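You operate a simulated robot arm through the tools that you are given. There is no shell and no other tool.

You are at the controls of a simulated two-armed robot. One attempt, no reset.

Task
Put pouch 73 on the OUT plate, then shut and lock its drawer.
Fine: the pouches lie in the upper drawer of the green cabinet; slide the lock bar up to free it, down to lock it. Where these are worked on the way, their far stop is far enough and under half their travel is too little: lock bar.

The check looks at the end state, three seconds after you hand in, the way a careful person would. Anything else that was tipped, shoved, dropped, spilled or broken makes it a failure.

Robot
Two 7-joint arms with two-finger parallel grippers on one trunk that stands fixed in place. Base frame: the origin is at the foot of the trunk, x ahead of it, y to its left, z up. Units: mm, rad, N and s.
The left shoulder is at [70, 156, 930], the right one opposite. Payload 3.91 kg a hand.
Tool frame (each hand has its own): the origin (TCP) lies between the finger pads and is the grasp point; the fingertips stand 30 mm ahead of it; z points along the fingers, y is the line along which they close. Largest opening 110 mm; finger width 20, thickness 10; the body of the gripper, 48 by 112 mm, starts 55 mm behind the TCP.
Orientation is told as [roll, pitch, yaw] about the base's x, y, z axes, in that order, counted from this pose: with the fingers straight down and closing along the base's y, the tool's x points along the base's -x, its y along +y and its z along -z.

Tools
- The arms move only by the tool arm_command. It takes "left_deltas", "right_deltas" or both (then of equal length, played together; a hand with none holds still); each is a list of rows, each a list of 6 numbers: the shift along the base's x, y, z in mm, then the turn, a rotation vector about the base's x, y, z in rad. In form: [[x, y, z, ax, ay, az], ...]. A call has 1 to 20 rows; each row is the pose to reach, as a shift and turn from the pose commanded when the call began. "left_grip" and "right_grip" are, for a hand that has rows, the gripper command, from -1 (shut) to 1 (fully open), values between in proportion, set as the call begins (left out, the last holds). Rows are played at 5 a second. More than 50 mm and 0.15 rad between two rows, or a gripper value outside its range, and nothing of the call is played. Where a pose cannot be reached the arm comes as near as it can. A force on the tool above 40 N (or 10 N above the force at the start of the call, whichever is more), or a blocked arm, ends the call early, and 0.2 s more pass. Each finger travels about 108 mm/s and halts on what it meets, pressing with about 24 N; the grip force reading is that of the motor and also rises with nothing between the fingers. The clock runs only during rows and for 0.2 s after the last one: add rows that repeat a pose to give the fingers time. It gives the time, the measured TCP pose, the force on the tool (base axes), the opening and the grip force at its end, in the units of the frame above (readings bear some noise), with the torque about the TCP (base axes, N m) and any sound that the robot's microphone picked up, and new pictures: "views" is both (left out), scene, wrist or none (wrist: the cameras of the hands that moved).
- Cameras (640 x 400 px; columns grow to the right, rows downward): "scene" is now at [137.4, -28.5, 1163.8]; the picture's right is [-0.30, -0.95, 0.00], its down [-0.50, 0.16, -0.85] and it looks along [0.81, -0.26, -0.52] (base axes); focal length 225 px, centre (320, 200). "left" rides on the left gripper at [72, -17, -103] in its tool frame; the picture's right is [0.23, 0.97, 0.00], its down [-0.76, 0.18, -0.62] and it looks along [-0.61, 0.14, 0.78] (tool axes); focal length 222 px, centre (320, 200). "right" rides on the right gripper at [72, 17, -103] in its tool frame; the picture's right is [-0.23, 0.97, 0.00], its down [-0.76, -0.18, -0.62] and it looks along [-0.61, -0.14, 0.78] (tool axes); focal length 222 px, centre (320, 200). There is no depth. A picture from a camera that has moved, and an enlarged one, comes with that camera's place and axes in the base frame and with its lens.
- raise_lower(by): slides the trunk up (or, below 0, down) by that many mm; the arms and the scene camera ride with it, the base frame stays. It gives what a move gives, with no picture.
- pan_tilt(pan, tilt): turns the head with the scene camera to pan (to the left, within 1.501 rad either way) and tilt (down, from -0.506 to 1.204), counted from straight ahead of the robot. It gives what a move gives, and a new picture of the scene camera.
- close_up(camera, box): a new picture of the part [left, top, right, bottom] of that camera's present view, enlarged. No time passes.
- job_done(): hands the job in; it is judged then, once.

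Nothing tells you positions but the pictures and the camera data. Unless the task says otherwise, let go and move clear before handing in.

The tools are called by a JSON object that holds its "op" and its "data". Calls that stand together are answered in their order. arm_command: Moves the arms, as the interface text tells. Its arguments: {"type":"object","properties":{"left_deltas":{"type":"array"},"left_grip":{"type":"number"},"right_deltas":{"type":"array"},"right_grip":{"type":"number"},"views":{"type":"string","enum":["both","scene","wrist","none"]}},"required":[]} The other tools are called the same way: raise_lower (by) slides the trunk up or down; pan_tilt (pan, tilt) turns the head that bears the scene camera; close_up (camera, box) takes an enlarged picture of a part of a camera's view; job_done () hands the job in.

At the start:

```text
clock: 0.0
left_tool_pos: [686.4, 32.3, 1032.5]
left_tool_rot: [-0.001, 0.001, 0.0]
left_ft_force: [-0.8, 1.5, 0.0]
left_moment: [-0.03, 0.0, -0.01]
left_grip_width: 110.1
left_grip_force: 0.1
right_tool_pos: [571.4, -490.7, 1071.1]
right_tool_rot: [0.002, 0.0, 0.001]
right_ft_force: [-0.4, -0.3, 0.3]
right_moment: [-0.01, 0.02, -0.02]
right_grip_width: 109.8
right_grip_force: 0.0
trunk travel left (down, up): [-375.0, 565.0]
head pan, tilt: [-0.307, 0.552]
```

scene: 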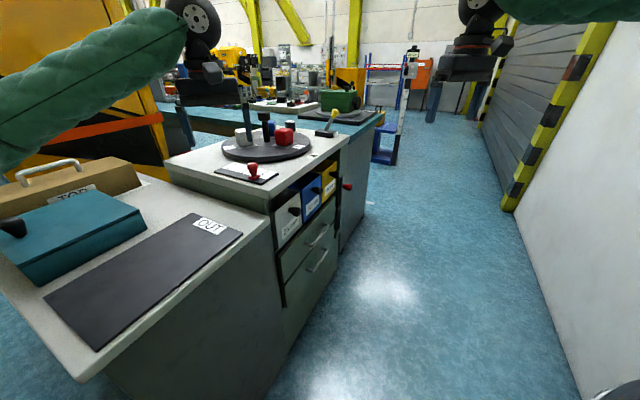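
right: 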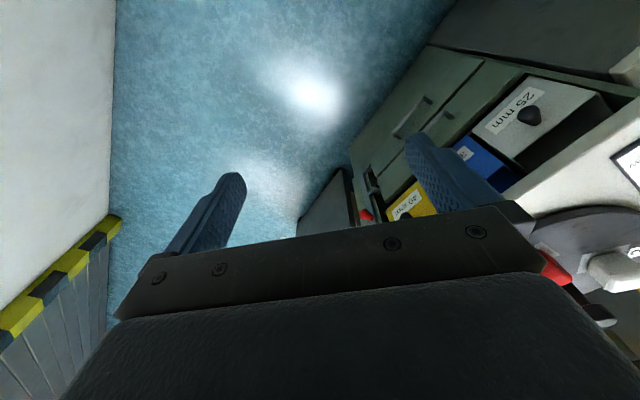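
left: 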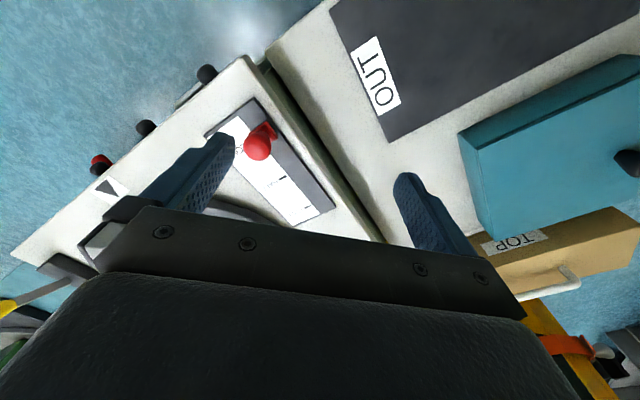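

I see a workbench with a dark OUT plate, a teal box, a cabinet with drawers (white/blue/yellow small drawers and two green drawers below), and a lever/slider on top. I'll look closer before moving anything.

{"op": "close_up", "data": {"camera": "scene", "box": [160, 90, 400, 240]}}

{"op": "close_up", "data": {"camera": "scene", "box": [250, 160, 370, 310]}}

{"op": "close_up", "data": {"camera": "right", "box": [290, 20, 640, 240]}}

{"op": "close_up", "data": {"camera": "left", "box": [0, 0, 400, 250]}}

```text
2.67 times, centred on (280, 165) of scene
camera zoom: at [137.4, -28.5, 1163.8], right [-0.3, -0.95, 0.0], down [-0.5, 0.16, -0.85], along [0.81, -0.26, -0.52], focal length 600 px, centre (427, 293)
```

zoom: 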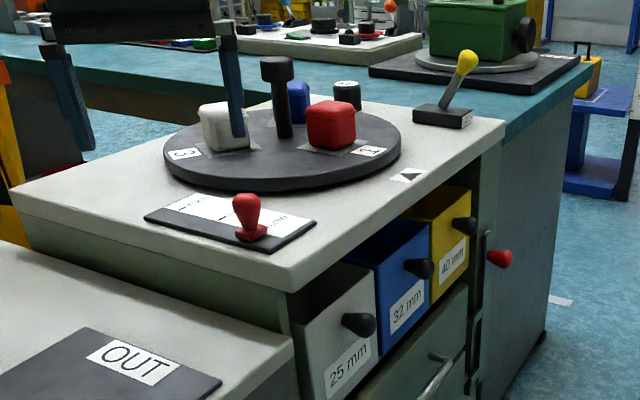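

```text
2.67 times, centred on (310, 235) of scene
camera zoom: at [137.4, -28.5, 1163.8], right [-0.3, -0.95, 0.0], down [-0.5, 0.16, -0.85], along [0.81, -0.26, -0.52], focal length 600 px, centre (347, 107)
```

zoom: 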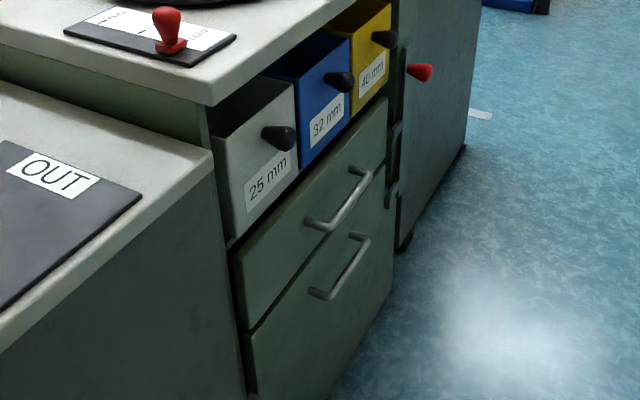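

```text
1.82 times, centred on (465, 130) of right
camera zoom: at [498.8, -472.1, 1175.9], right [0.23, 0.97, 0.0], down [0.76, -0.18, 0.62], along [0.61, -0.14, -0.78], focal length 404 px, centre (56, 327)
```

zoom: 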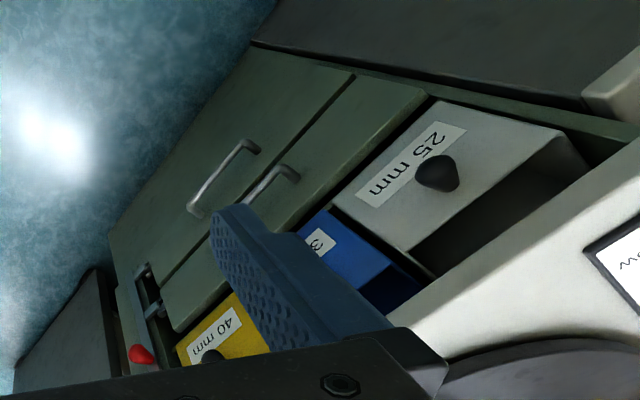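

```text
1.60 times, centred on (200, 125) of left
camera zoom: at [614.2, 15.5, 1135.2], right [-0.23, 0.97, 0.0], down [0.76, 0.18, 0.62], along [0.61, 0.14, -0.78], focal length 355 px, centre (512, 320)
```

zoom: 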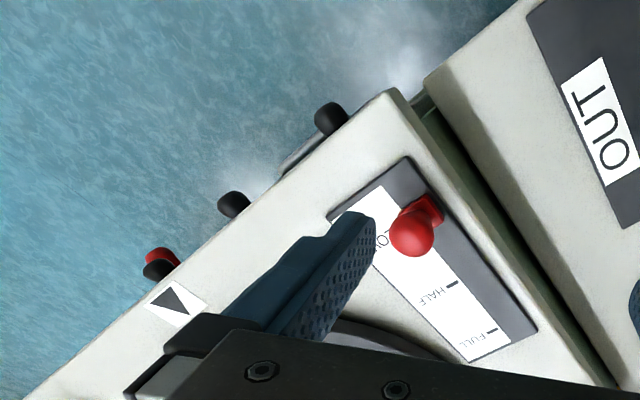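

The upper green drawer's handle looks to be near [808, -235, 573]. The red lock-bar knob is near [991, -435, 663], and the OUT plate is centred near [557, 192, 812]. The cabinet front runs at about 45°, so I'll lower and turn the right hand in free air to get a closer view of it.

{"op": "arm_command", "data": {"right_deltas": [[4, 6, -30, 0, 0, -0.11], [8, 12, -60, 0, 0, -0.22], [12, 18, -90, 0, 0, -0.33], [16, 24, -120, 0, 0, -0.44], [20, 30, -150, 0, 0, -0.55], [25, 36, -180, 0, 0, -0.66], [29, 41, -200, 0, 0, -0.785]], "right_grip": 1}}

```text
clock: 1.6
left_tool_pos: [685.8, 32.1, 1032.6]
left_tool_rot: [-0.001, 0.001, 0.001]
left_ft_force: [0.3, -0.3, -0.1]
left_moment: [0.0, -0.04, 0.01]
left_grip_width: 109.9
left_grip_force: 0.0
right_tool_pos: [599.5, -449.6, 870.7]
right_tool_rot: [-0.001, -0.001, -0.786]
right_ft_force: [0.1, -0.1, -0.2]
right_moment: [0.04, 0.0, -0.01]
right_grip_width: 109.9
right_grip_force: 0.1
trunk travel left (down, up): [-375.0, 565.0]
head pan, tilt: [-0.307, 0.552]
camera scene: at [137.7, -28.4, 1163.8], right [-0.3, -0.95, 0.0], down [-0.5, 0.16, -0.85], along [0.81, -0.26, -0.52], focal length 225 px, centre (320, 200)
camera right: at [561.3, -384.9, 975.2], right [0.85, 0.53, 0.0], down [0.41, -0.66, 0.62], along [0.33, -0.53, -0.78], focal length 222 px, centre (320, 200)
```

scene: 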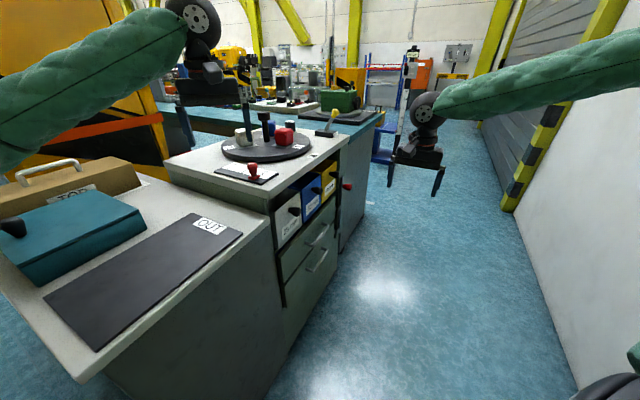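
right: 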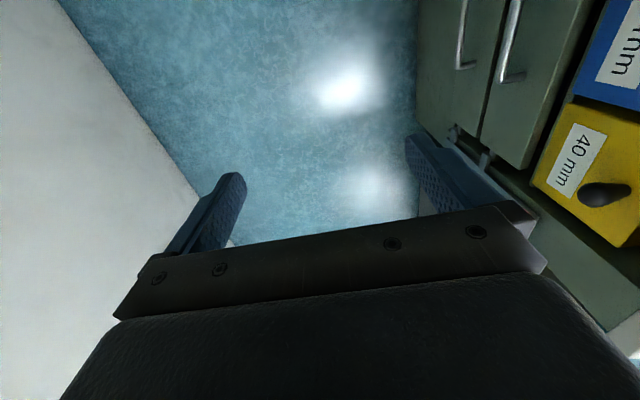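

The right hand turned as intended and its path is clear. Next I'll tilt it to point horizontally at the cabinet front, still at a distance, so I can view the lock bar.

{"op": "arm_command", "data": {"right_deltas": [[0, 0, -14, 0.099, -0.099, 0], [0, 0, -28, 0.198, -0.198, 0], [0, 0, -42, 0.297, -0.297, 0], [0, 0, -56, 0.396, -0.396, 0], [0, 0, -70, 0.495, -0.495, 0], [0, 0, -84, 0.594, -0.594, 0], [0, 0, -98, 0.693, -0.693, 0], [0, 0, -112, 0.792, -0.792, 0], [0, 0, -126, 0.891, -0.891, 0], [0, 0, -140, 0.99, -0.99, 0], [0, 0, -150, 1.07, -1.07, 0], [0, 0, -160, 1.11, -1.11, 0]]}}

```text
clock: 4.4
left_tool_pos: [685.6, 30.7, 1031.0]
left_tool_rot: [-0.002, 0.001, -0.004]
left_ft_force: [0.2, -0.3, 0.3]
left_moment: [-0.04, -0.03, -0.02]
left_grip_width: 109.9
left_grip_force: 0.1
right_tool_pos: [295.4, -467.5, 450.1]
right_tool_rot: [0.973, 0.508, -0.95]
right_ft_force: [0.5, 0.1, -0.5]
right_moment: [0.02, 0.0, -0.01]
right_grip_width: 109.9
right_grip_force: 0.1
right hand out of reach, approached as far as the arm can: row 10, 11, 12
trunk travel left (down, up): [-375.0, 565.0]
head pan, tilt: [-0.307, 0.552]
stopped in row 12 (right hand): the arm was blocked; the commanded pose is now the measured one
camera scene: at [137.0, -28.4, 1163.8], right [-0.3, -0.95, 0.0], down [-0.5, 0.16, -0.85], along [0.81, -0.26, -0.52], focal length 225 px, centre (320, 200)
camera right: at [217.9, -487.5, 549.4], right [0.79, -0.16, 0.59], down [-0.05, -0.98, -0.19], along [0.61, 0.12, -0.78], focal length 222 px, centre (320, 200)
```

scene: 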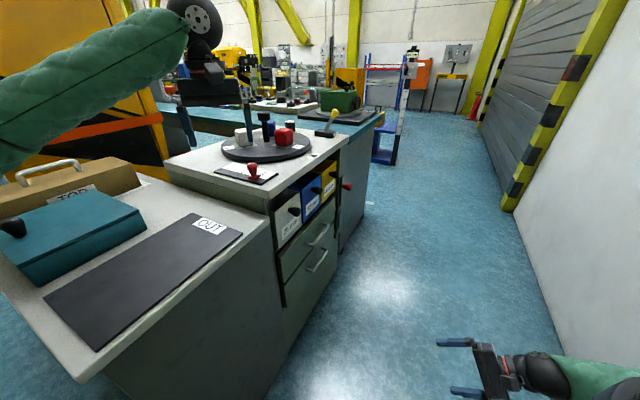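
right: 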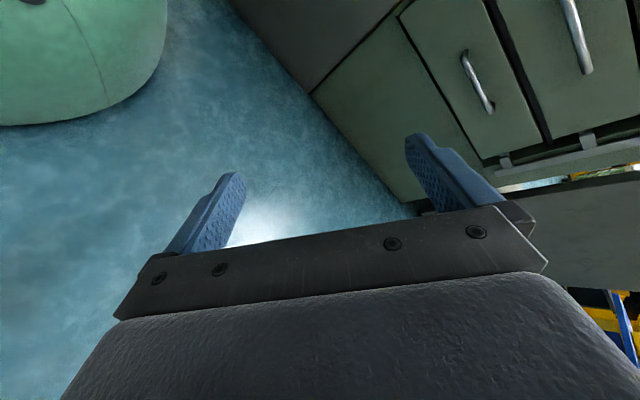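

The arm hit a reach limit near fully horizontal and swung low into free space; nothing looks touched. I'll bring it back gradually to a 45° downward tilt at about [580, -470, 800], using small steps.

{"op": "arm_command", "data": {"right_deltas": [[24, 0, 30, -0.042, -0.016, 0.017], [48, 0, 60, -0.084, -0.032, 0.034], [72, 0, 90, -0.126, -0.048, 0.05], [96, 0, 120, -0.168, -0.064, 0.067], [120, 0, 150, -0.21, -0.08, 0.084], [144, 0, 180, -0.252, -0.095, 0.101]], "views": "both"}}

```text
clock: 5.8
left_tool_pos: [686.9, 30.5, 1031.3]
left_tool_rot: [-0.001, 0.001, -0.002]
left_ft_force: [0.0, 0.9, 0.2]
left_moment: [0.01, -0.03, -0.03]
left_grip_width: 109.8
left_grip_force: 0.1
right_tool_pos: [440.6, -466.3, 629.3]
right_tool_rot: [0.887, 0.252, -0.878]
right_ft_force: [0.9, 0.2, 0.4]
right_moment: [0.02, 0.01, 0.0]
right_grip_width: 110.1
right_grip_force: 0.0
trunk travel left (down, up): [-375.0, 565.0]
head pan, tilt: [-0.307, 0.552]
camera scene: at [137.4, -28.2, 1163.7], right [-0.3, -0.95, 0.0], down [-0.5, 0.16, -0.85], along [0.81, -0.26, -0.52], focal length 225 px, centre (320, 200)
camera right: at [355.6, -471.1, 724.3], right [0.73, 0.08, 0.67], down [0.05, -1.0, 0.06], along [0.68, -0.01, -0.74], focal length 222 px, centre (320, 200)
```

scene: 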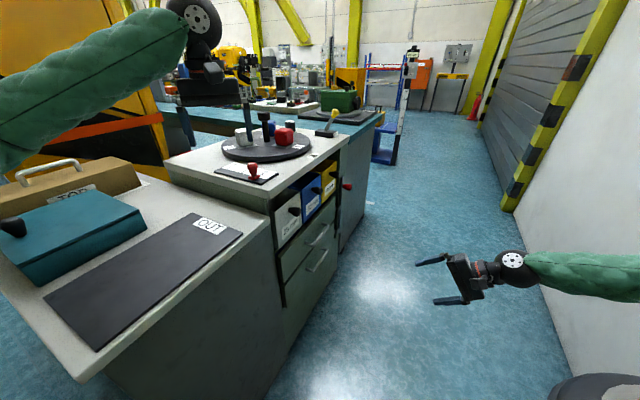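
right: 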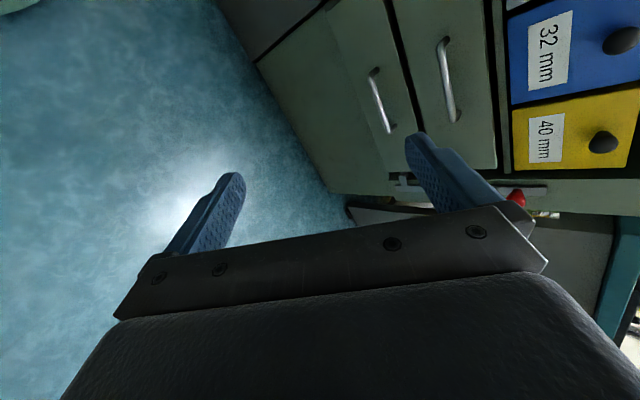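

The arm is recovering smoothly. I'll take a close-up of the lock bar from this angle and finish moving back to the 45° pose.

{"op": "close_up", "data": {"camera": "right", "box": [320, 60, 640, 260]}}

{"op": "arm_command", "data": {"right_deltas": [[24, 0, 28, -0.042, -0.016, 0.017], [48, 0, 56, -0.084, -0.032, 0.034], [72, 0, 84, -0.126, -0.048, 0.05], [96, 0, 112, -0.168, -0.064, 0.067], [120, 0, 140, -0.21, -0.08, 0.084], [140, 0, 170, -0.25, -0.095, 0.101]], "views": "both"}}

```text
2.00 times, centred on (480, 160) of right
camera zoom: at [355.6, -471.1, 724.3], right [0.73, 0.08, 0.67], down [0.05, -1.0, 0.06], along [0.68, -0.01, -0.74], focal length 444 px, centre (0, 280)
```

zoom: 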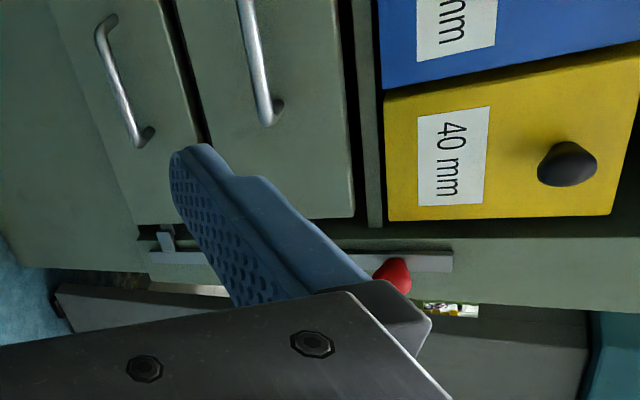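

```text
clock: 7.2
left_tool_pos: [686.8, 30.2, 1031.5]
left_tool_rot: [0.001, 0.001, -0.001]
left_ft_force: [0.5, -0.3, 1.0]
left_moment: [0.0, -0.07, -0.01]
left_grip_width: 110.1
left_grip_force: 0.0
right_tool_pos: [582.3, -467.1, 799.2]
right_tool_rot: [0.788, 0.002, -0.789]
right_ft_force: [-0.4, -0.5, 0.4]
right_moment: [0.0, 0.01, -0.03]
right_grip_width: 110.1
right_grip_force: 0.0
trunk travel left (down, up): [-375.0, 565.0]
head pan, tilt: [-0.307, 0.552]
camera scene: at [137.5, -28.6, 1163.7], right [-0.3, -0.95, 0.0], down [-0.5, 0.16, -0.85], along [0.81, -0.26, -0.52], focal length 225 px, centre (320, 200)
camera right: at [487.5, -458.4, 885.6], right [0.65, 0.32, 0.69], down [0.13, -0.94, 0.31], along [0.75, -0.11, -0.65], focal length 222 px, centre (320, 200)
```

scene: 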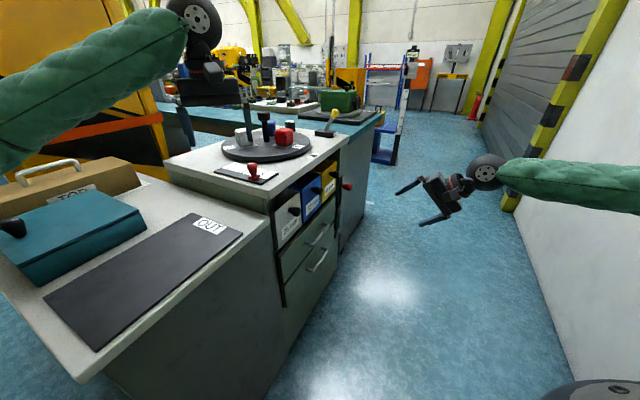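
right: 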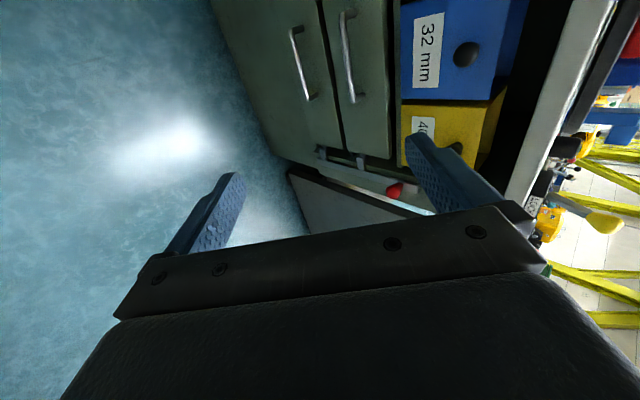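

The right hand is back at a clean 45° tilt. I'll look closely at the lock bar from here.

{"op": "close_up", "data": {"camera": "right", "box": [280, 60, 440, 220]}}

{"op": "close_up", "data": {"camera": "scene", "box": [290, 160, 370, 290]}}

```text
2.50 times, centred on (360, 140) of right
camera zoom: at [487.5, -458.4, 885.6], right [0.65, 0.32, 0.69], down [0.13, -0.94, 0.31], along [0.75, -0.11, -0.65], focal length 555 px, centre (220, 350)
```

zoom: 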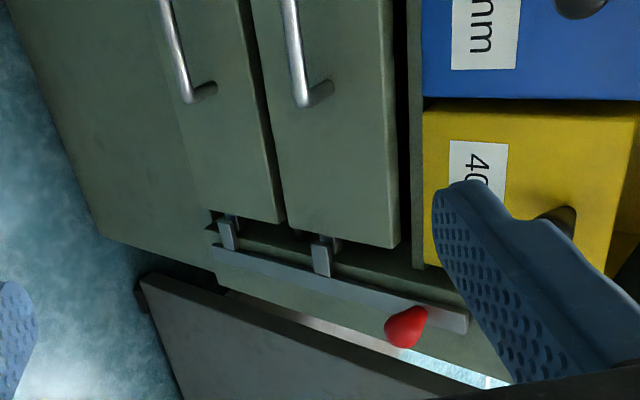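

```text
3.08 times, centred on (330, 225) of scene
camera zoom: at [137.5, -28.6, 1163.7], right [-0.3, -0.95, 0.0], down [-0.5, 0.16, -0.85], along [0.81, -0.26, -0.52], focal length 693 px, centre (289, 123)
```

zoom: 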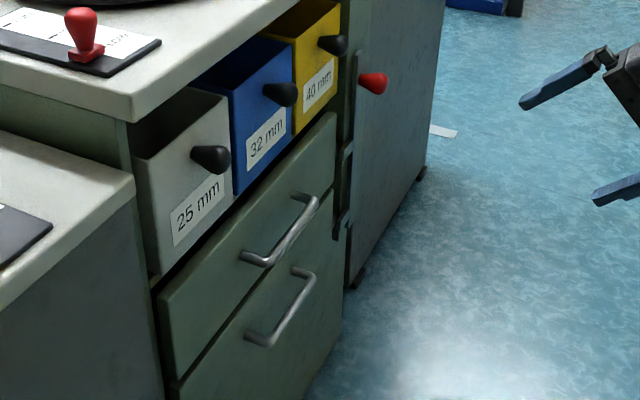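

The lock bar runs vertically with tabs engaged at the drawers, and its red knob sits at about [998, -437, 657]. I'll move the right hand to a standoff in front of the knob, with a little more tilt.

{"op": "arm_command", "data": {"right_deltas": [[37, -7, -7, 0.018, -0.027, -0.022], [74, -14, -14, 0.037, -0.053, -0.044], [111, -21, -21, 0.055, -0.08, -0.066], [148, -28, -28, 0.074, -0.107, -0.088], [185, -35, -35, 0.092, -0.133, -0.11], [222, -42, -42, 0.111, -0.16, -0.131], [260, -48, -50, 0.13, -0.187, -0.153], [290, -53, -59, 0.148, -0.213, -0.175]], "right_grip": -1}}

```text
clock: 9.0
left_tool_pos: [686.4, 29.6, 1030.4]
left_tool_rot: [-0.001, 0.001, -0.001]
left_ft_force: [0.1, -0.5, -0.3]
left_moment: [0.03, -0.01, -0.01]
left_grip_width: 109.8
left_grip_force: 0.0
right_tool_pos: [872.4, -519.1, 740.9]
right_tool_rot: [1.047, -0.021, -0.966]
right_ft_force: [0.3, -0.3, 0.5]
right_moment: [0.0, -0.01, 0.02]
right_grip_width: 0.1
right_grip_force: 24.3
trunk travel left (down, up): [-375.0, 565.0]
head pan, tilt: [-0.307, 0.552]
camera scene: at [137.9, -28.8, 1163.7], right [-0.3, -0.95, 0.0], down [-0.5, 0.16, -0.85], along [0.81, -0.26, -0.52], focal length 225 px, centre (320, 200)
camera right: at [764.7, -504.4, 807.0], right [0.52, 0.1, 0.85], down [-0.09, -0.98, 0.17], along [0.85, -0.16, -0.5], focal length 222 px, centre (320, 200)
```

scene: 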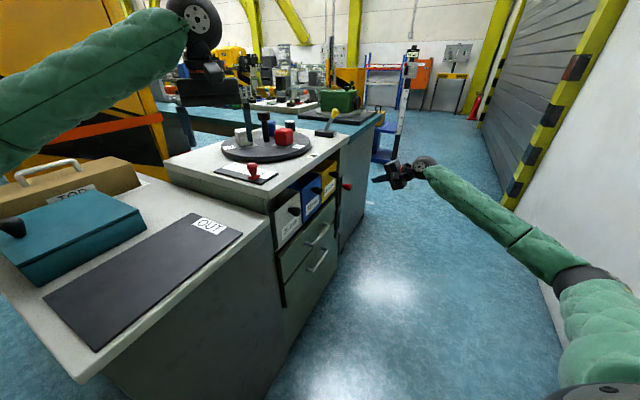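
right: 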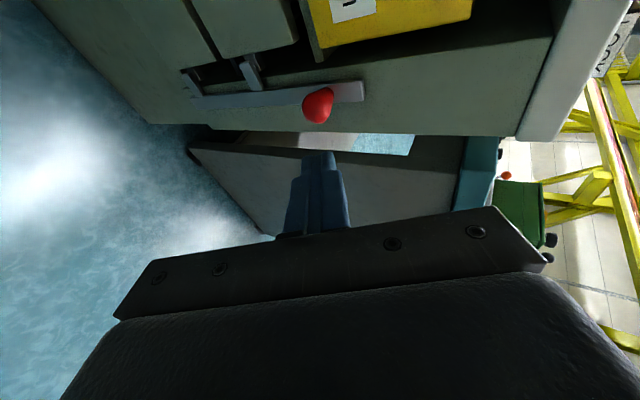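

The knob triangulates consistently to [998, -436, 654]. Here is a closer look at its shape and the bar.

{"op": "close_up", "data": {"camera": "right", "box": [160, 40, 400, 190]}}

```text
2.67 times, centred on (280, 115) of right
camera zoom: at [764.7, -504.4, 807.0], right [0.52, 0.1, 0.85], down [-0.09, -0.98, 0.17], along [0.85, -0.16, -0.5], focal length 592 px, centre (427, 427)
```

zoom: 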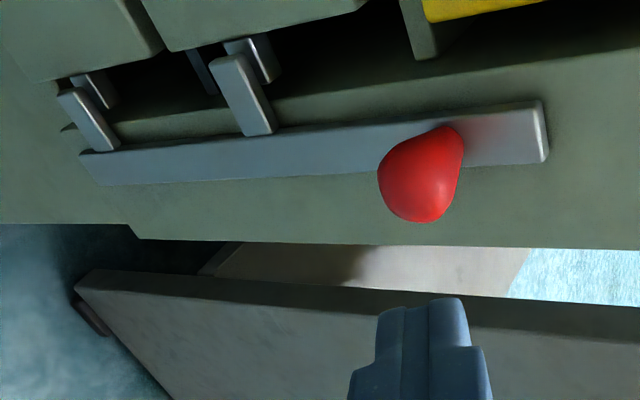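

The knob is about 40 mm long and sticks out from the bar. I'll drop the closed fingers to below knob height while still clear of the cabinet front.

{"op": "arm_command", "data": {"right_deltas": [[7, 3, -36, 0, 0, 0], [14, 7, -72, 0, 0, 0], [21, 10, -108, 0, 0, 0], [28, 14, -143, 0, 0, 0]], "right_grip": -1, "views": "wrist"}}

```text
clock: 10.0
left_tool_pos: [687.4, 30.0, 1030.6]
left_tool_rot: [-0.001, 0.001, -0.002]
left_ft_force: [0.3, -0.2, -0.2]
left_moment: [-0.01, 0.04, -0.03]
left_grip_width: 110.0
left_grip_force: 0.1
right_tool_pos: [900.4, -507.4, 597.4]
right_tool_rot: [1.047, -0.021, -0.967]
right_ft_force: [0.0, 0.5, -0.5]
right_moment: [0.03, -0.01, -0.01]
right_grip_width: 0.0
right_grip_force: 24.1
trunk travel left (down, up): [-375.0, 565.0]
head pan, tilt: [-0.307, 0.552]
camera right: at [792.1, -490.7, 663.6], right [0.52, 0.1, 0.85], down [-0.09, -0.98, 0.17], along [0.85, -0.16, -0.5], focal length 222 px, centre (320, 200)
```

right: 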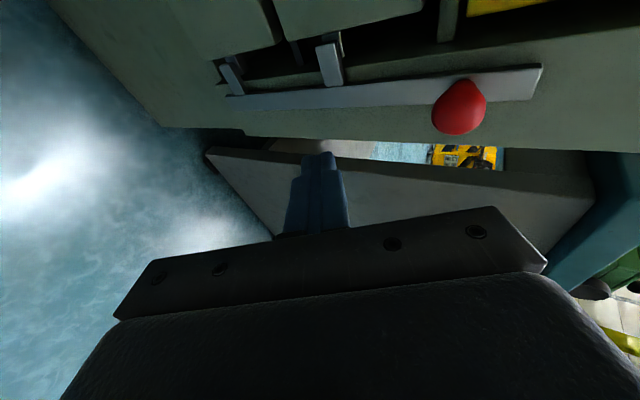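

The knob position checks out again. I'll move the fingertips forward to just under the knob, stopping short of the bar face.

{"op": "arm_command", "data": {"right_deltas": [[20, 15, 0, 0, 0, 0], [40, 29, 0, 0, 0, 0], [60, 44, 0, 0, 0, 0], [79, 57, 0, 0, 0, 0]], "views": "both"}}

```text
clock: 11.0
left_tool_pos: [687.3, 29.8, 1031.8]
left_tool_rot: [0.0, 0.001, 0.0]
left_ft_force: [0.0, -0.5, -0.2]
left_moment: [-0.02, -0.03, 0.03]
left_grip_width: 110.0
left_grip_force: 0.1
right_tool_pos: [978.7, -449.3, 596.3]
right_tool_rot: [1.047, -0.022, -0.965]
right_ft_force: [0.0, -0.6, -0.9]
right_moment: [0.0, 0.02, -0.02]
right_grip_width: 0.1
right_grip_force: 24.1
trunk travel left (down, up): [-375.0, 565.0]
head pan, tilt: [-0.307, 0.552]
camera scene: at [137.7, -28.4, 1163.7], right [-0.3, -0.95, 0.0], down [-0.5, 0.16, -0.85], along [0.81, -0.26, -0.52], focal length 225 px, centre (320, 200)
camera right: at [870.5, -433.7, 662.9], right [0.52, 0.1, 0.85], down [-0.09, -0.98, 0.17], along [0.85, -0.16, -0.5], focal length 222 px, centre (320, 200)
```

scene: 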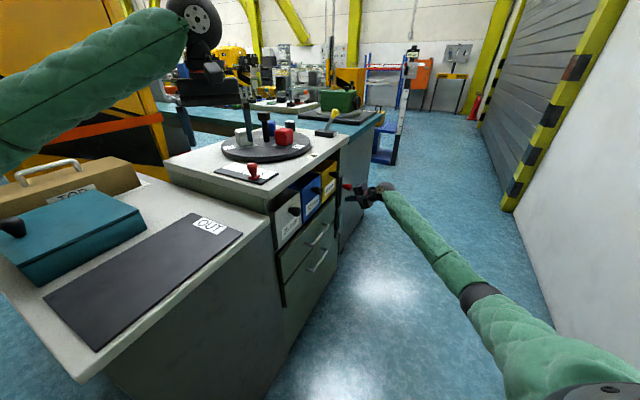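
right: 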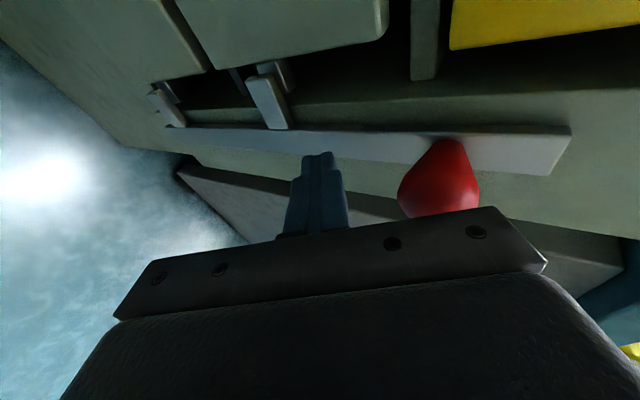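

The fingertips are under the knob with the hand clear of the bar. I'll push upward in small steps and watch the force.

{"op": "arm_command", "data": {"right_deltas": [[0, 0, 8, 0, 0, 0], [0, 0, 16, 0, 0, 0], [0, 0, 24, 0, 0, 0], [0, 0, 32, 0, 0, 0], [0, 0, 40, 0, 0, 0], [0, 0, 46, 0, 0, 0], [0, 0, 52, 0, 0, 0], [0, 0, 58, 0, 0, 0]], "views": "wrist"}}

```text
clock: 12.8
left_tool_pos: [687.2, 29.9, 1031.2]
left_tool_rot: [0.001, 0.0, -0.001]
left_ft_force: [0.6, -0.1, 0.1]
left_moment: [-0.02, 0.0, -0.01]
left_grip_width: 110.0
left_grip_force: 0.1
right_tool_pos: [977.5, -448.5, 653.9]
right_tool_rot: [1.045, -0.021, -0.967]
right_ft_force: [-0.3, -2.2, -4.9]
right_moment: [0.02, 0.01, -0.02]
right_grip_width: 0.0
right_grip_force: 24.1
trunk travel left (down, up): [-375.0, 565.0]
head pan, tilt: [-0.307, 0.552]
camera right: at [870.4, -433.1, 720.9], right [0.52, 0.1, 0.85], down [-0.09, -0.98, 0.17], along [0.85, -0.16, -0.5], focal length 222 px, centre (320, 200)
```

right: 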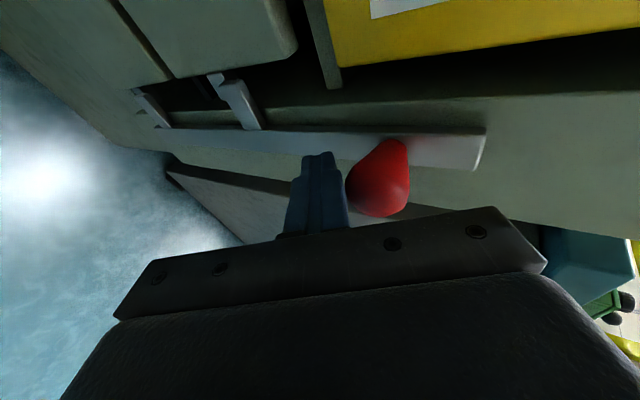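

The fingers have made contact: about 5 N, and the knob is now resting on them and moving. I'll keep pushing up toward the stop.

{"op": "arm_command", "data": {"right_deltas": [[0, 0, 6, 0, 0, 0], [0, 0, 12, 0, 0, 0], [0, 0, 18, 0, 0, 0], [0, 0, 24, 0, 0, 0], [0, 0, 30, 0, 0, 0], [0, 0, 36, 0, 0, 0], [0, 0, 42, 0, 0, 0], [0, 0, 48, 0, 0, 0]], "views": "both"}}

```text
clock: 13.7
left_tool_pos: [688.2, 29.9, 1030.7]
left_tool_rot: [0.002, 0.004, -0.002]
left_ft_force: [0.7, 0.1, 0.8]
left_moment: [0.01, 0.02, 0.01]
left_grip_width: 110.0
left_grip_force: 0.1
right_tool_pos: [976.6, -448.7, 663.2]
right_tool_rot: [1.033, -0.015, -0.964]
right_ft_force: [-5.7, -5.0, -16.2]
right_moment: [0.06, 0.11, -0.08]
right_grip_width: 0.1
right_grip_force: 24.3
trunk travel left (down, up): [-375.0, 565.0]
head pan, tilt: [-0.307, 0.552]
stopped in row 4 (right hand): the force on the tool passed its limit at 45 N (the readings are from after the stop); the commanded pose is now the measured one
camera scene: at [138.1, -29.1, 1163.8], right [-0.3, -0.95, 0.0], down [-0.5, 0.16, -0.85], along [0.81, -0.26, -0.53], focal length 225 px, centre (320, 200)
camera right: at [869.6, -433.1, 731.2], right [0.53, 0.11, 0.84], down [-0.08, -0.98, 0.18], along [0.84, -0.16, -0.51], focal length 222 px, centre (320, 200)
```

scene: 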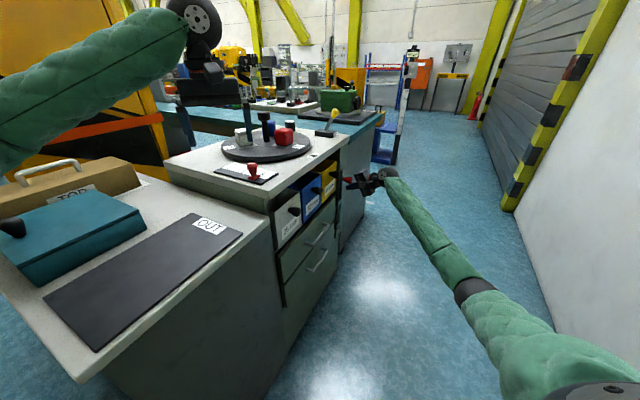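
right: 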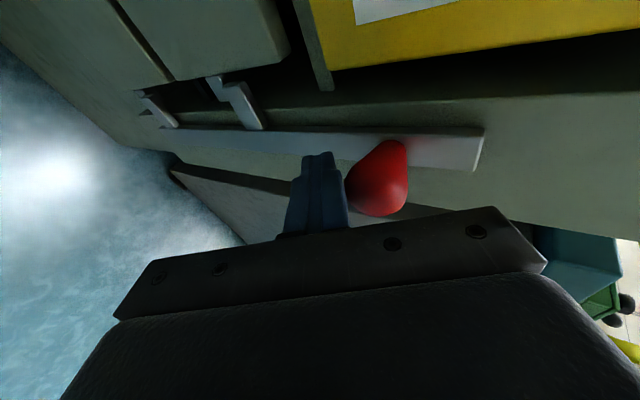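

The push stopped at 45 N after the knob rose about 35 mm, which is probably its top stop. I'll check the tabs against the drawer lugs.

{"op": "close_up", "data": {"camera": "right", "box": [100, 50, 340, 200]}}

{"op": "close_up", "data": {"camera": "scene", "box": [290, 150, 400, 260]}}

```text
2.67 times, centred on (220, 125) of right
camera zoom: at [869.6, -433.1, 731.2], right [0.53, 0.11, 0.84], down [-0.08, -0.98, 0.18], along [0.84, -0.16, -0.51], focal length 592 px, centre (587, 400)
```

zoom: 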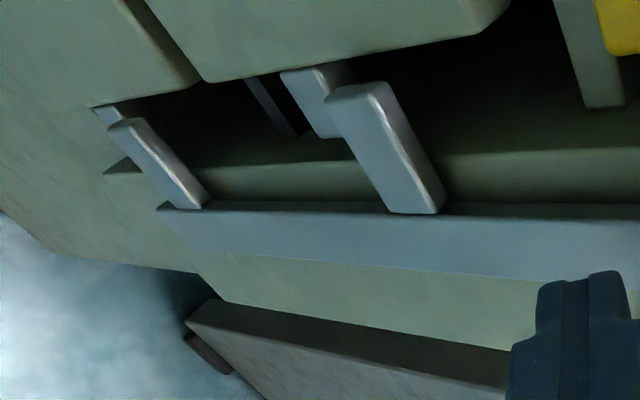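

```text
3.64 times, centred on (345, 205) of scene
camera zoom: at [138.1, -29.1, 1163.8], right [-0.3, -0.95, 0.0], down [-0.5, 0.16, -0.85], along [0.81, -0.26, -0.53], focal length 819 px, centre (229, 182)
```

zoom: 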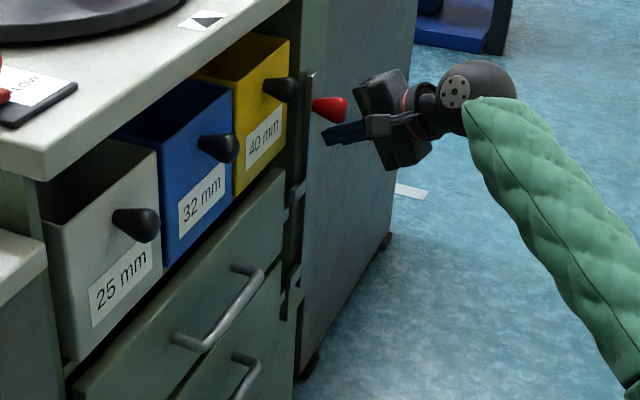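

The tabs now sit above the drawer lugs, so the bar looks freed. I'll lower the fingers a little, back away from the knob, and check that the bar stays up.

{"op": "arm_command", "data": {"right_deltas": [[0, 0, -12, 0, 0, 0], [-5, -5, -30, 0, 0, 0], [-35, -35, -40, 0, 0, 0], [-68, -68, -40, 0, 0, 0], [-100, -90, -30, 0, 0, 0]], "views": "both"}}

```text
clock: 14.8
left_tool_pos: [685.7, 32.3, 1032.1]
left_tool_rot: [-0.001, -0.002, 0.0]
left_ft_force: [-0.6, 0.2, 0.3]
left_moment: [0.01, -0.03, 0.05]
left_grip_width: 109.7
left_grip_force: 0.1
right_tool_pos: [878.0, -536.9, 638.6]
right_tool_rot: [1.039, -0.017, -0.965]
right_ft_force: [-0.4, 0.0, 0.0]
right_moment: [-0.02, 0.01, -0.02]
right_grip_width: 0.0
right_grip_force: 24.2
trunk travel left (down, up): [-375.0, 565.0]
head pan, tilt: [-0.307, 0.552]
camera scene: at [137.3, -28.2, 1163.9], right [-0.3, -0.95, 0.0], down [-0.5, 0.16, -0.85], along [0.81, -0.26, -0.52], focal length 225 px, centre (320, 200)
camera right: at [769.8, -520.8, 705.4], right [0.53, 0.11, 0.84], down [-0.08, -0.98, 0.18], along [0.85, -0.16, -0.51], focal length 222 px, centre (320, 200)
```

scene: 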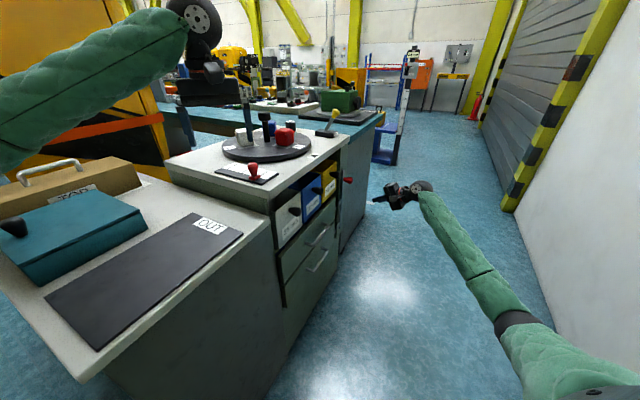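
right: 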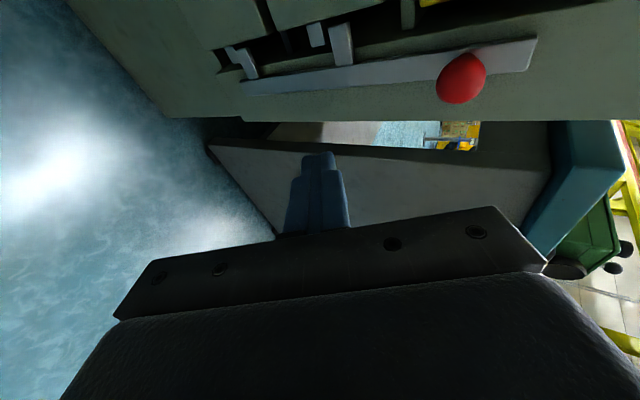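

The bar stayed up, with the knob now at z ≈ 691, and the tabs are clear of the lugs. Next I'll take the right hand to a standoff in front of the upper drawer handle and refine where it is.

{"op": "arm_command", "data": {"right_deltas": [[-23, 34, 0, 0, 0, 0], [-46, 68, 0, 0, 0, 0], [-70, 102, 0, 0, 0, 0], [-93, 136, 0, 0, 0, 0], [-116, 170, 0, 0, 0, 0], [-140, 205, 0, 0, 0, 0], [-168, 234, 0, 0, 0, 0]], "right_grip": -0.2, "views": "both"}}

```text
clock: 16.4
left_tool_pos: [686.4, 31.1, 1031.3]
left_tool_rot: [0.001, 0.001, -0.002]
left_ft_force: [0.6, 0.5, -0.3]
left_moment: [-0.01, 0.01, 0.0]
left_grip_width: 110.2
left_grip_force: 0.0
right_tool_pos: [710.0, -303.3, 637.4]
right_tool_rot: [1.038, -0.016, -0.966]
right_ft_force: [0.9, -0.6, 0.7]
right_moment: [0.01, -0.01, -0.01]
right_grip_width: 44.0
right_grip_force: 0.0
trunk travel left (down, up): [-375.0, 565.0]
head pan, tilt: [-0.307, 0.552]
camera scene: at [137.3, -28.3, 1163.9], right [-0.3, -0.95, 0.0], down [-0.5, 0.16, -0.85], along [0.81, -0.26, -0.52], focal length 225 px, centre (320, 200)
camera right: at [600.7, -288.1, 704.7], right [0.53, 0.11, 0.84], down [-0.08, -0.98, 0.18], along [0.85, -0.16, -0.51], focal length 222 px, centre (320, 200)
```

scene: 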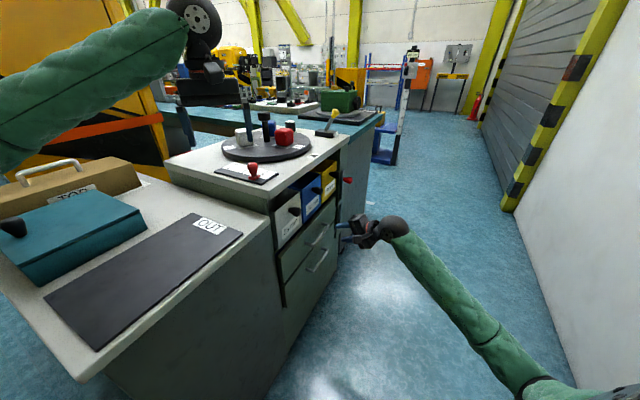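
right: 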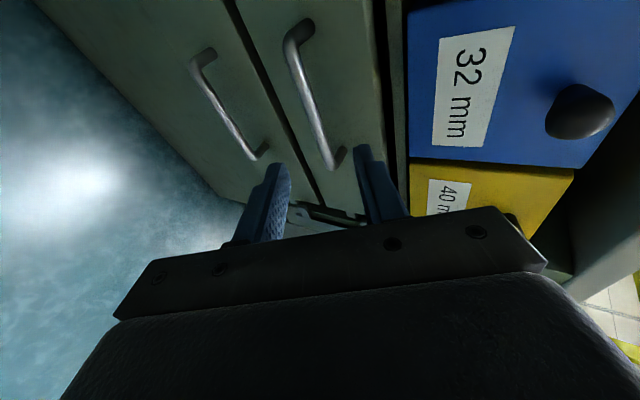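

I can see both ends of the handle in the wrist view. I'll take enlarged views from both cameras to pin it down.

{"op": "close_up", "data": {"camera": "right", "box": [240, 0, 400, 200]}}

{"op": "close_up", "data": {"camera": "scene", "box": [270, 200, 350, 290]}}

```text
2.00 times, centred on (320, 100) of right
camera zoom: at [600.7, -288.1, 704.7], right [0.53, 0.11, 0.84], down [-0.08, -0.98, 0.18], along [0.85, -0.16, -0.51], focal length 444 px, centre (320, 400)
```

zoom: 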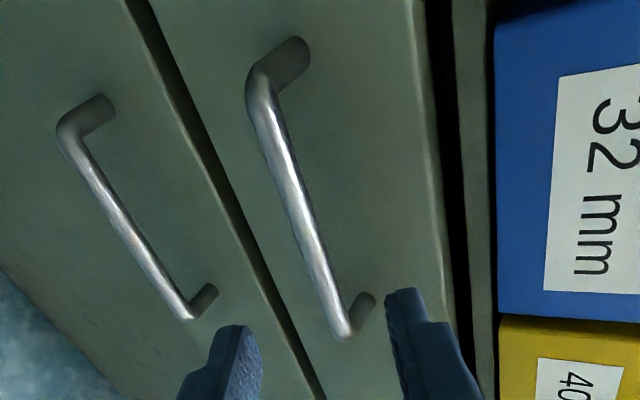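

```text
4.44 times, centred on (310, 245) of scene
camera zoom: at [137.3, -28.3, 1163.9], right [-0.3, -0.95, 0.0], down [-0.5, 0.16, -0.85], along [0.81, -0.26, -0.52], focal length 1000 px, centre (364, 0)
```

zoom: 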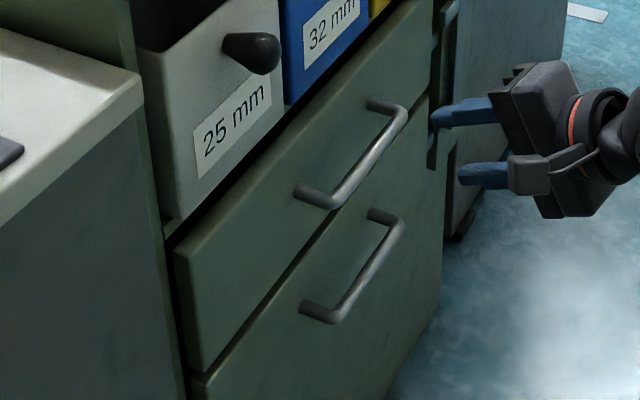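

The handle bar's midpoint is about [804, -243, 565], standing off the drawer front by roughly 20 mm. I'll narrow the gripper and approach along the tool axis, stopping about 35 mm short to check alignment.

{"op": "arm_command", "data": {"right_deltas": [[18, 10, -14, 0, 0, 0], [36, 21, -29, 0, 0, 0], [54, 33, -43, 0, 0, 0]], "right_grip": -0.5, "views": "wrist"}}

{"op": "close_up", "data": {"camera": "right", "box": [220, 60, 420, 260]}}

{"op": "close_up", "data": {"camera": "scene", "box": [270, 190, 370, 290]}}

```text
clock: 17.2
left_tool_pos: [687.8, 30.0, 1030.7]
left_tool_rot: [-0.001, 0.003, -0.002]
left_ft_force: [0.3, 0.0, -0.4]
left_moment: [-0.01, -0.01, 0.02]
left_grip_width: 110.0
left_grip_force: 0.1
right_tool_pos: [763.6, -271.0, 592.8]
right_tool_rot: [1.038, -0.017, -0.965]
right_ft_force: [0.1, 0.3, 0.0]
right_moment: [0.02, -0.03, -0.02]
right_grip_width: 27.5
right_grip_force: 0.1
trunk travel left (down, up): [-375.0, 565.0]
head pan, tilt: [-0.307, 0.552]
camera right: at [655.2, -255.8, 660.4], right [0.53, 0.11, 0.84], down [-0.08, -0.98, 0.18], along [0.84, -0.16, -0.51], focal length 222 px, centre (320, 200)
```

right: 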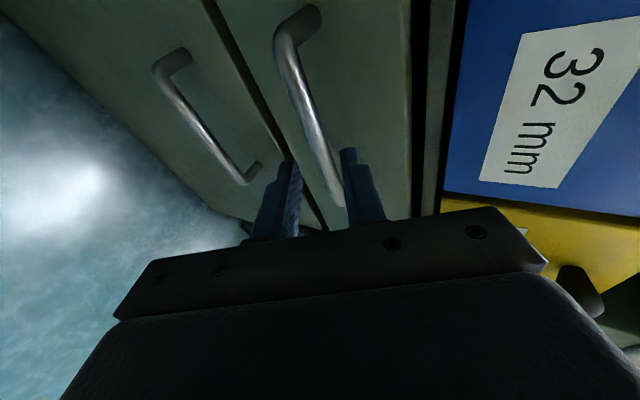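

```text
2.00 times, centred on (320, 160) of right
camera zoom: at [655.2, -255.8, 660.4], right [0.53, 0.11, 0.84], down [-0.08, -0.98, 0.18], along [0.84, -0.16, -0.51], focal length 444 px, centre (320, 280)
```

zoom: 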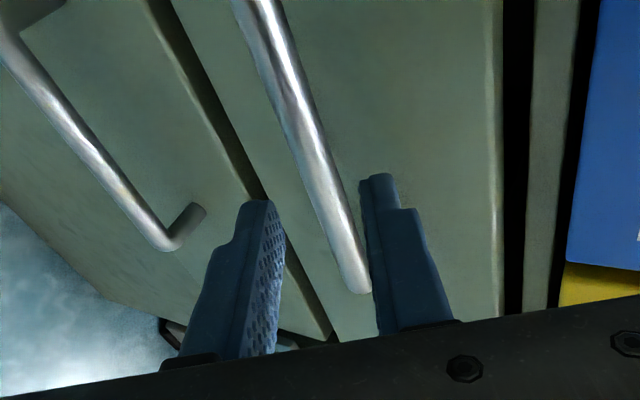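

```text
4.00 times, centred on (320, 240) of scene
camera zoom: at [137.6, -28.5, 1163.8], right [-0.3, -0.95, 0.0], down [-0.5, 0.16, -0.85], along [0.81, -0.26, -0.52], focal length 900 px, centre (320, 40)
```

zoom: 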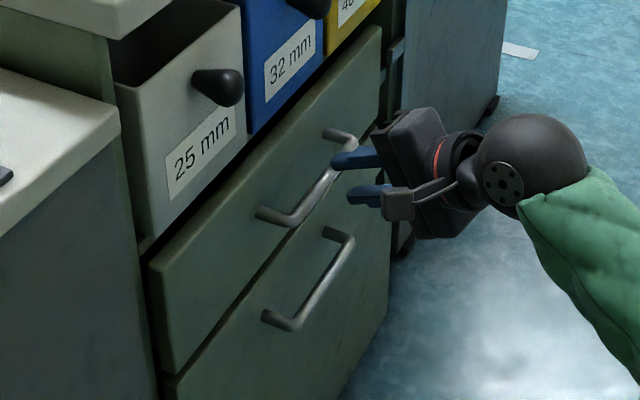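

The bar lies between the finger paths to within about 1 mm. I'll make the final 35 mm approach so the fingers straddle it.

{"op": "arm_command", "data": {"right_deltas": [[7, 5, -4, 0, 0, 0], [14, 9.5, -9, 0, 0, 0], [20, 13.5, -13, 0, 0, 0], [25.5, 17.3, -16.7, 0, 0, 0]], "views": "wrist"}}

{"op": "close_up", "data": {"camera": "right", "box": [220, 60, 420, 260]}}

{"op": "close_up", "data": {"camera": "scene", "box": [290, 200, 360, 260]}}

```text
clock: 18.2
left_tool_pos: [687.0, 31.0, 1031.5]
left_tool_rot: [0.001, 0.002, 0.0]
left_ft_force: [-0.3, 0.4, 0.4]
left_moment: [-0.04, 0.01, 0.0]
left_grip_width: 109.7
left_grip_force: 0.1
right_tool_pos: [788.0, -253.9, 576.9]
right_tool_rot: [1.038, -0.015, -0.966]
right_ft_force: [-0.6, 0.2, -0.2]
right_moment: [0.02, 0.03, 0.0]
right_grip_width: 27.5
right_grip_force: 0.0
trunk travel left (down, up): [-375.0, 565.0]
head pan, tilt: [-0.307, 0.552]
camera right: at [681.1, -238.2, 644.4], right [0.53, 0.11, 0.84], down [-0.08, -0.98, 0.18], along [0.84, -0.16, -0.51], focal length 222 px, centre (320, 200)
```

right: 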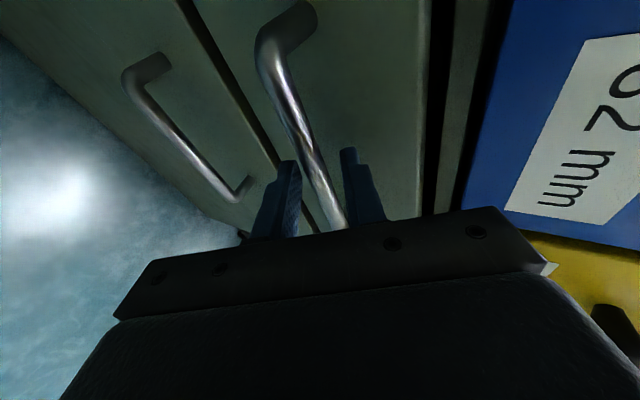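

```text
2.00 times, centred on (320, 160) of right
camera zoom: at [681.1, -238.2, 644.4], right [0.53, 0.11, 0.84], down [-0.08, -0.98, 0.18], along [0.84, -0.16, -0.51], focal length 444 px, centre (320, 280)
```

zoom: 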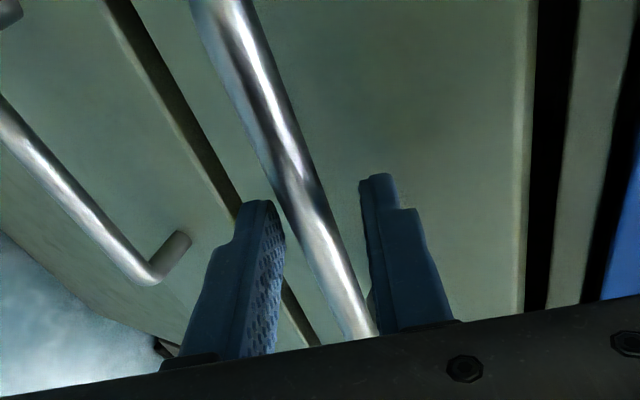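

```text
6.67 times, centred on (325, 230) of scene
camera zoom: at [137.6, -28.3, 1163.8], right [-0.3, -0.95, 0.0], down [-0.5, 0.16, -0.85], along [0.81, -0.26, -0.52], focal length 1501 px, centre (287, 0)
```

zoom: 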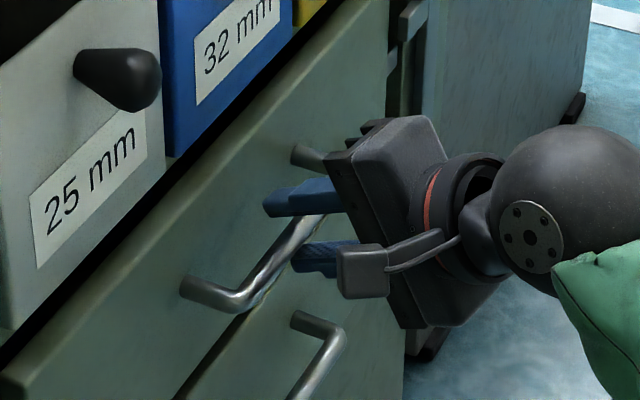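

The fingers straddle the bar with no contact force. I'll close on it and hold to confirm the grip.

{"op": "arm_command", "data": {"right_deltas": [[0, 0, 0, 0, 0, 0], [0, 0, 0, 0, 0, 0], [0, 0, 0, 0, 0, 0]], "right_grip": -1, "views": "wrist"}}

```text
clock: 19.1
left_tool_pos: [687.1, 29.5, 1030.9]
left_tool_rot: [0.001, 0.001, -0.001]
left_ft_force: [-1.1, -0.4, 0.4]
left_moment: [0.04, -0.02, -0.02]
left_grip_width: 109.8
left_grip_force: 0.1
right_tool_pos: [788.7, -255.3, 575.3]
right_tool_rot: [1.036, -0.012, -0.963]
right_ft_force: [-21.6, -9.2, -19.6]
right_moment: [-1.08, -0.34, 0.13]
right_grip_width: 15.1
right_grip_force: 44.6
trunk travel left (down, up): [-375.0, 565.0]
head pan, tilt: [-0.307, 0.552]
camera right: at [680.6, -238.8, 642.6], right [0.53, 0.11, 0.84], down [-0.08, -0.98, 0.18], along [0.84, -0.16, -0.51], focal length 222 px, centre (320, 200)
```

right: 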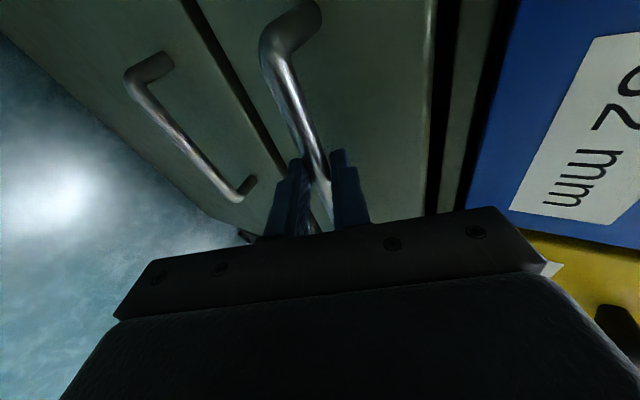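

The grip is on the bar at 15 mm width, with some side load. I'll relax that by shifting slightly down and out, then start pulling outward gently.

{"op": "arm_command", "data": {"right_deltas": [[-1, -0.5, -1.5, 0, 0, 0], [-2, -1, -2.5, 0, 0, 0], [-2, -1, -2.5, 0, 0, 0]], "views": "none"}}

```text
clock: 19.9
left_tool_pos: [687.8, 30.1, 1031.2]
left_tool_rot: [0.001, 0.001, -0.001]
left_ft_force: [-0.4, 0.3, 0.2]
left_moment: [0.0, -0.01, 0.0]
left_grip_width: 109.9
left_grip_force: 0.1
right_tool_pos: [788.6, -254.5, 575.0]
right_tool_rot: [1.038, -0.015, -0.966]
right_ft_force: [7.6, -6.2, -10.2]
right_moment: [-0.57, -0.34, 0.8]
right_grip_width: 15.1
right_grip_force: 45.3
trunk travel left (down, up): [-375.0, 565.0]
head pan, tilt: [-0.307, 0.552]
```

Side load has dropped to about 14 N. Now I'll pull the drawer straight out along the cabinet's outward normal.

{"op": "arm_command", "data": {"right_deltas": [[-5, -5, 0, 0, 0, 0], [-11, -11, 0, 0, 0, 0], [-18, -17.5, 0, 0, 0, 0], [-25, -24.5, 0, 0, 0, 0], [-32, -31, 0, 0, 0, 0], [-39, -38, 0, 0, 0, 0]], "views": "both"}}

```text
clock: 21.2
left_tool_pos: [687.5, 30.2, 1031.2]
left_tool_rot: [0.001, 0.003, -0.001]
left_ft_force: [0.3, 0.7, -0.3]
left_moment: [-0.01, 0.02, -0.01]
left_grip_width: 110.0
left_grip_force: 0.0
right_tool_pos: [746.5, -293.8, 575.1]
right_tool_rot: [1.039, -0.018, -0.964]
right_ft_force: [19.5, -20.2, -0.3]
right_moment: [-0.95, -0.98, -0.46]
right_grip_width: 15.1
right_grip_force: 45.0
trunk travel left (down, up): [-375.0, 565.0]
head pan, tilt: [-0.307, 0.552]
camera scene: at [138.2, -29.2, 1163.8], right [-0.3, -0.95, 0.0], down [-0.5, 0.16, -0.85], along [0.81, -0.26, -0.53], focal length 225 px, centre (320, 200)
camera right: at [640.5, -278.3, 642.1], right [0.53, 0.11, 0.84], down [-0.08, -0.98, 0.18], along [0.84, -0.16, -0.51], focal length 222 px, centre (320, 200)
```

scene: 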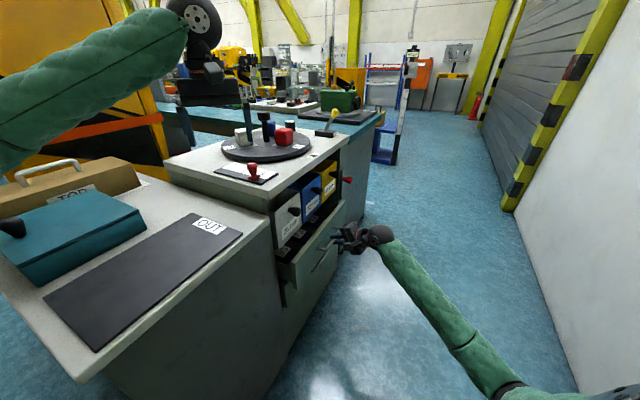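
right: 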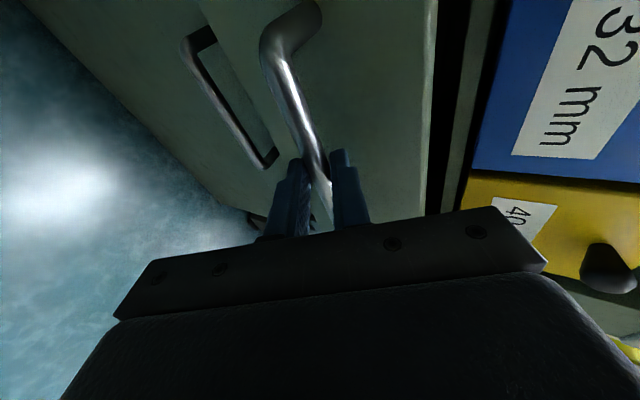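

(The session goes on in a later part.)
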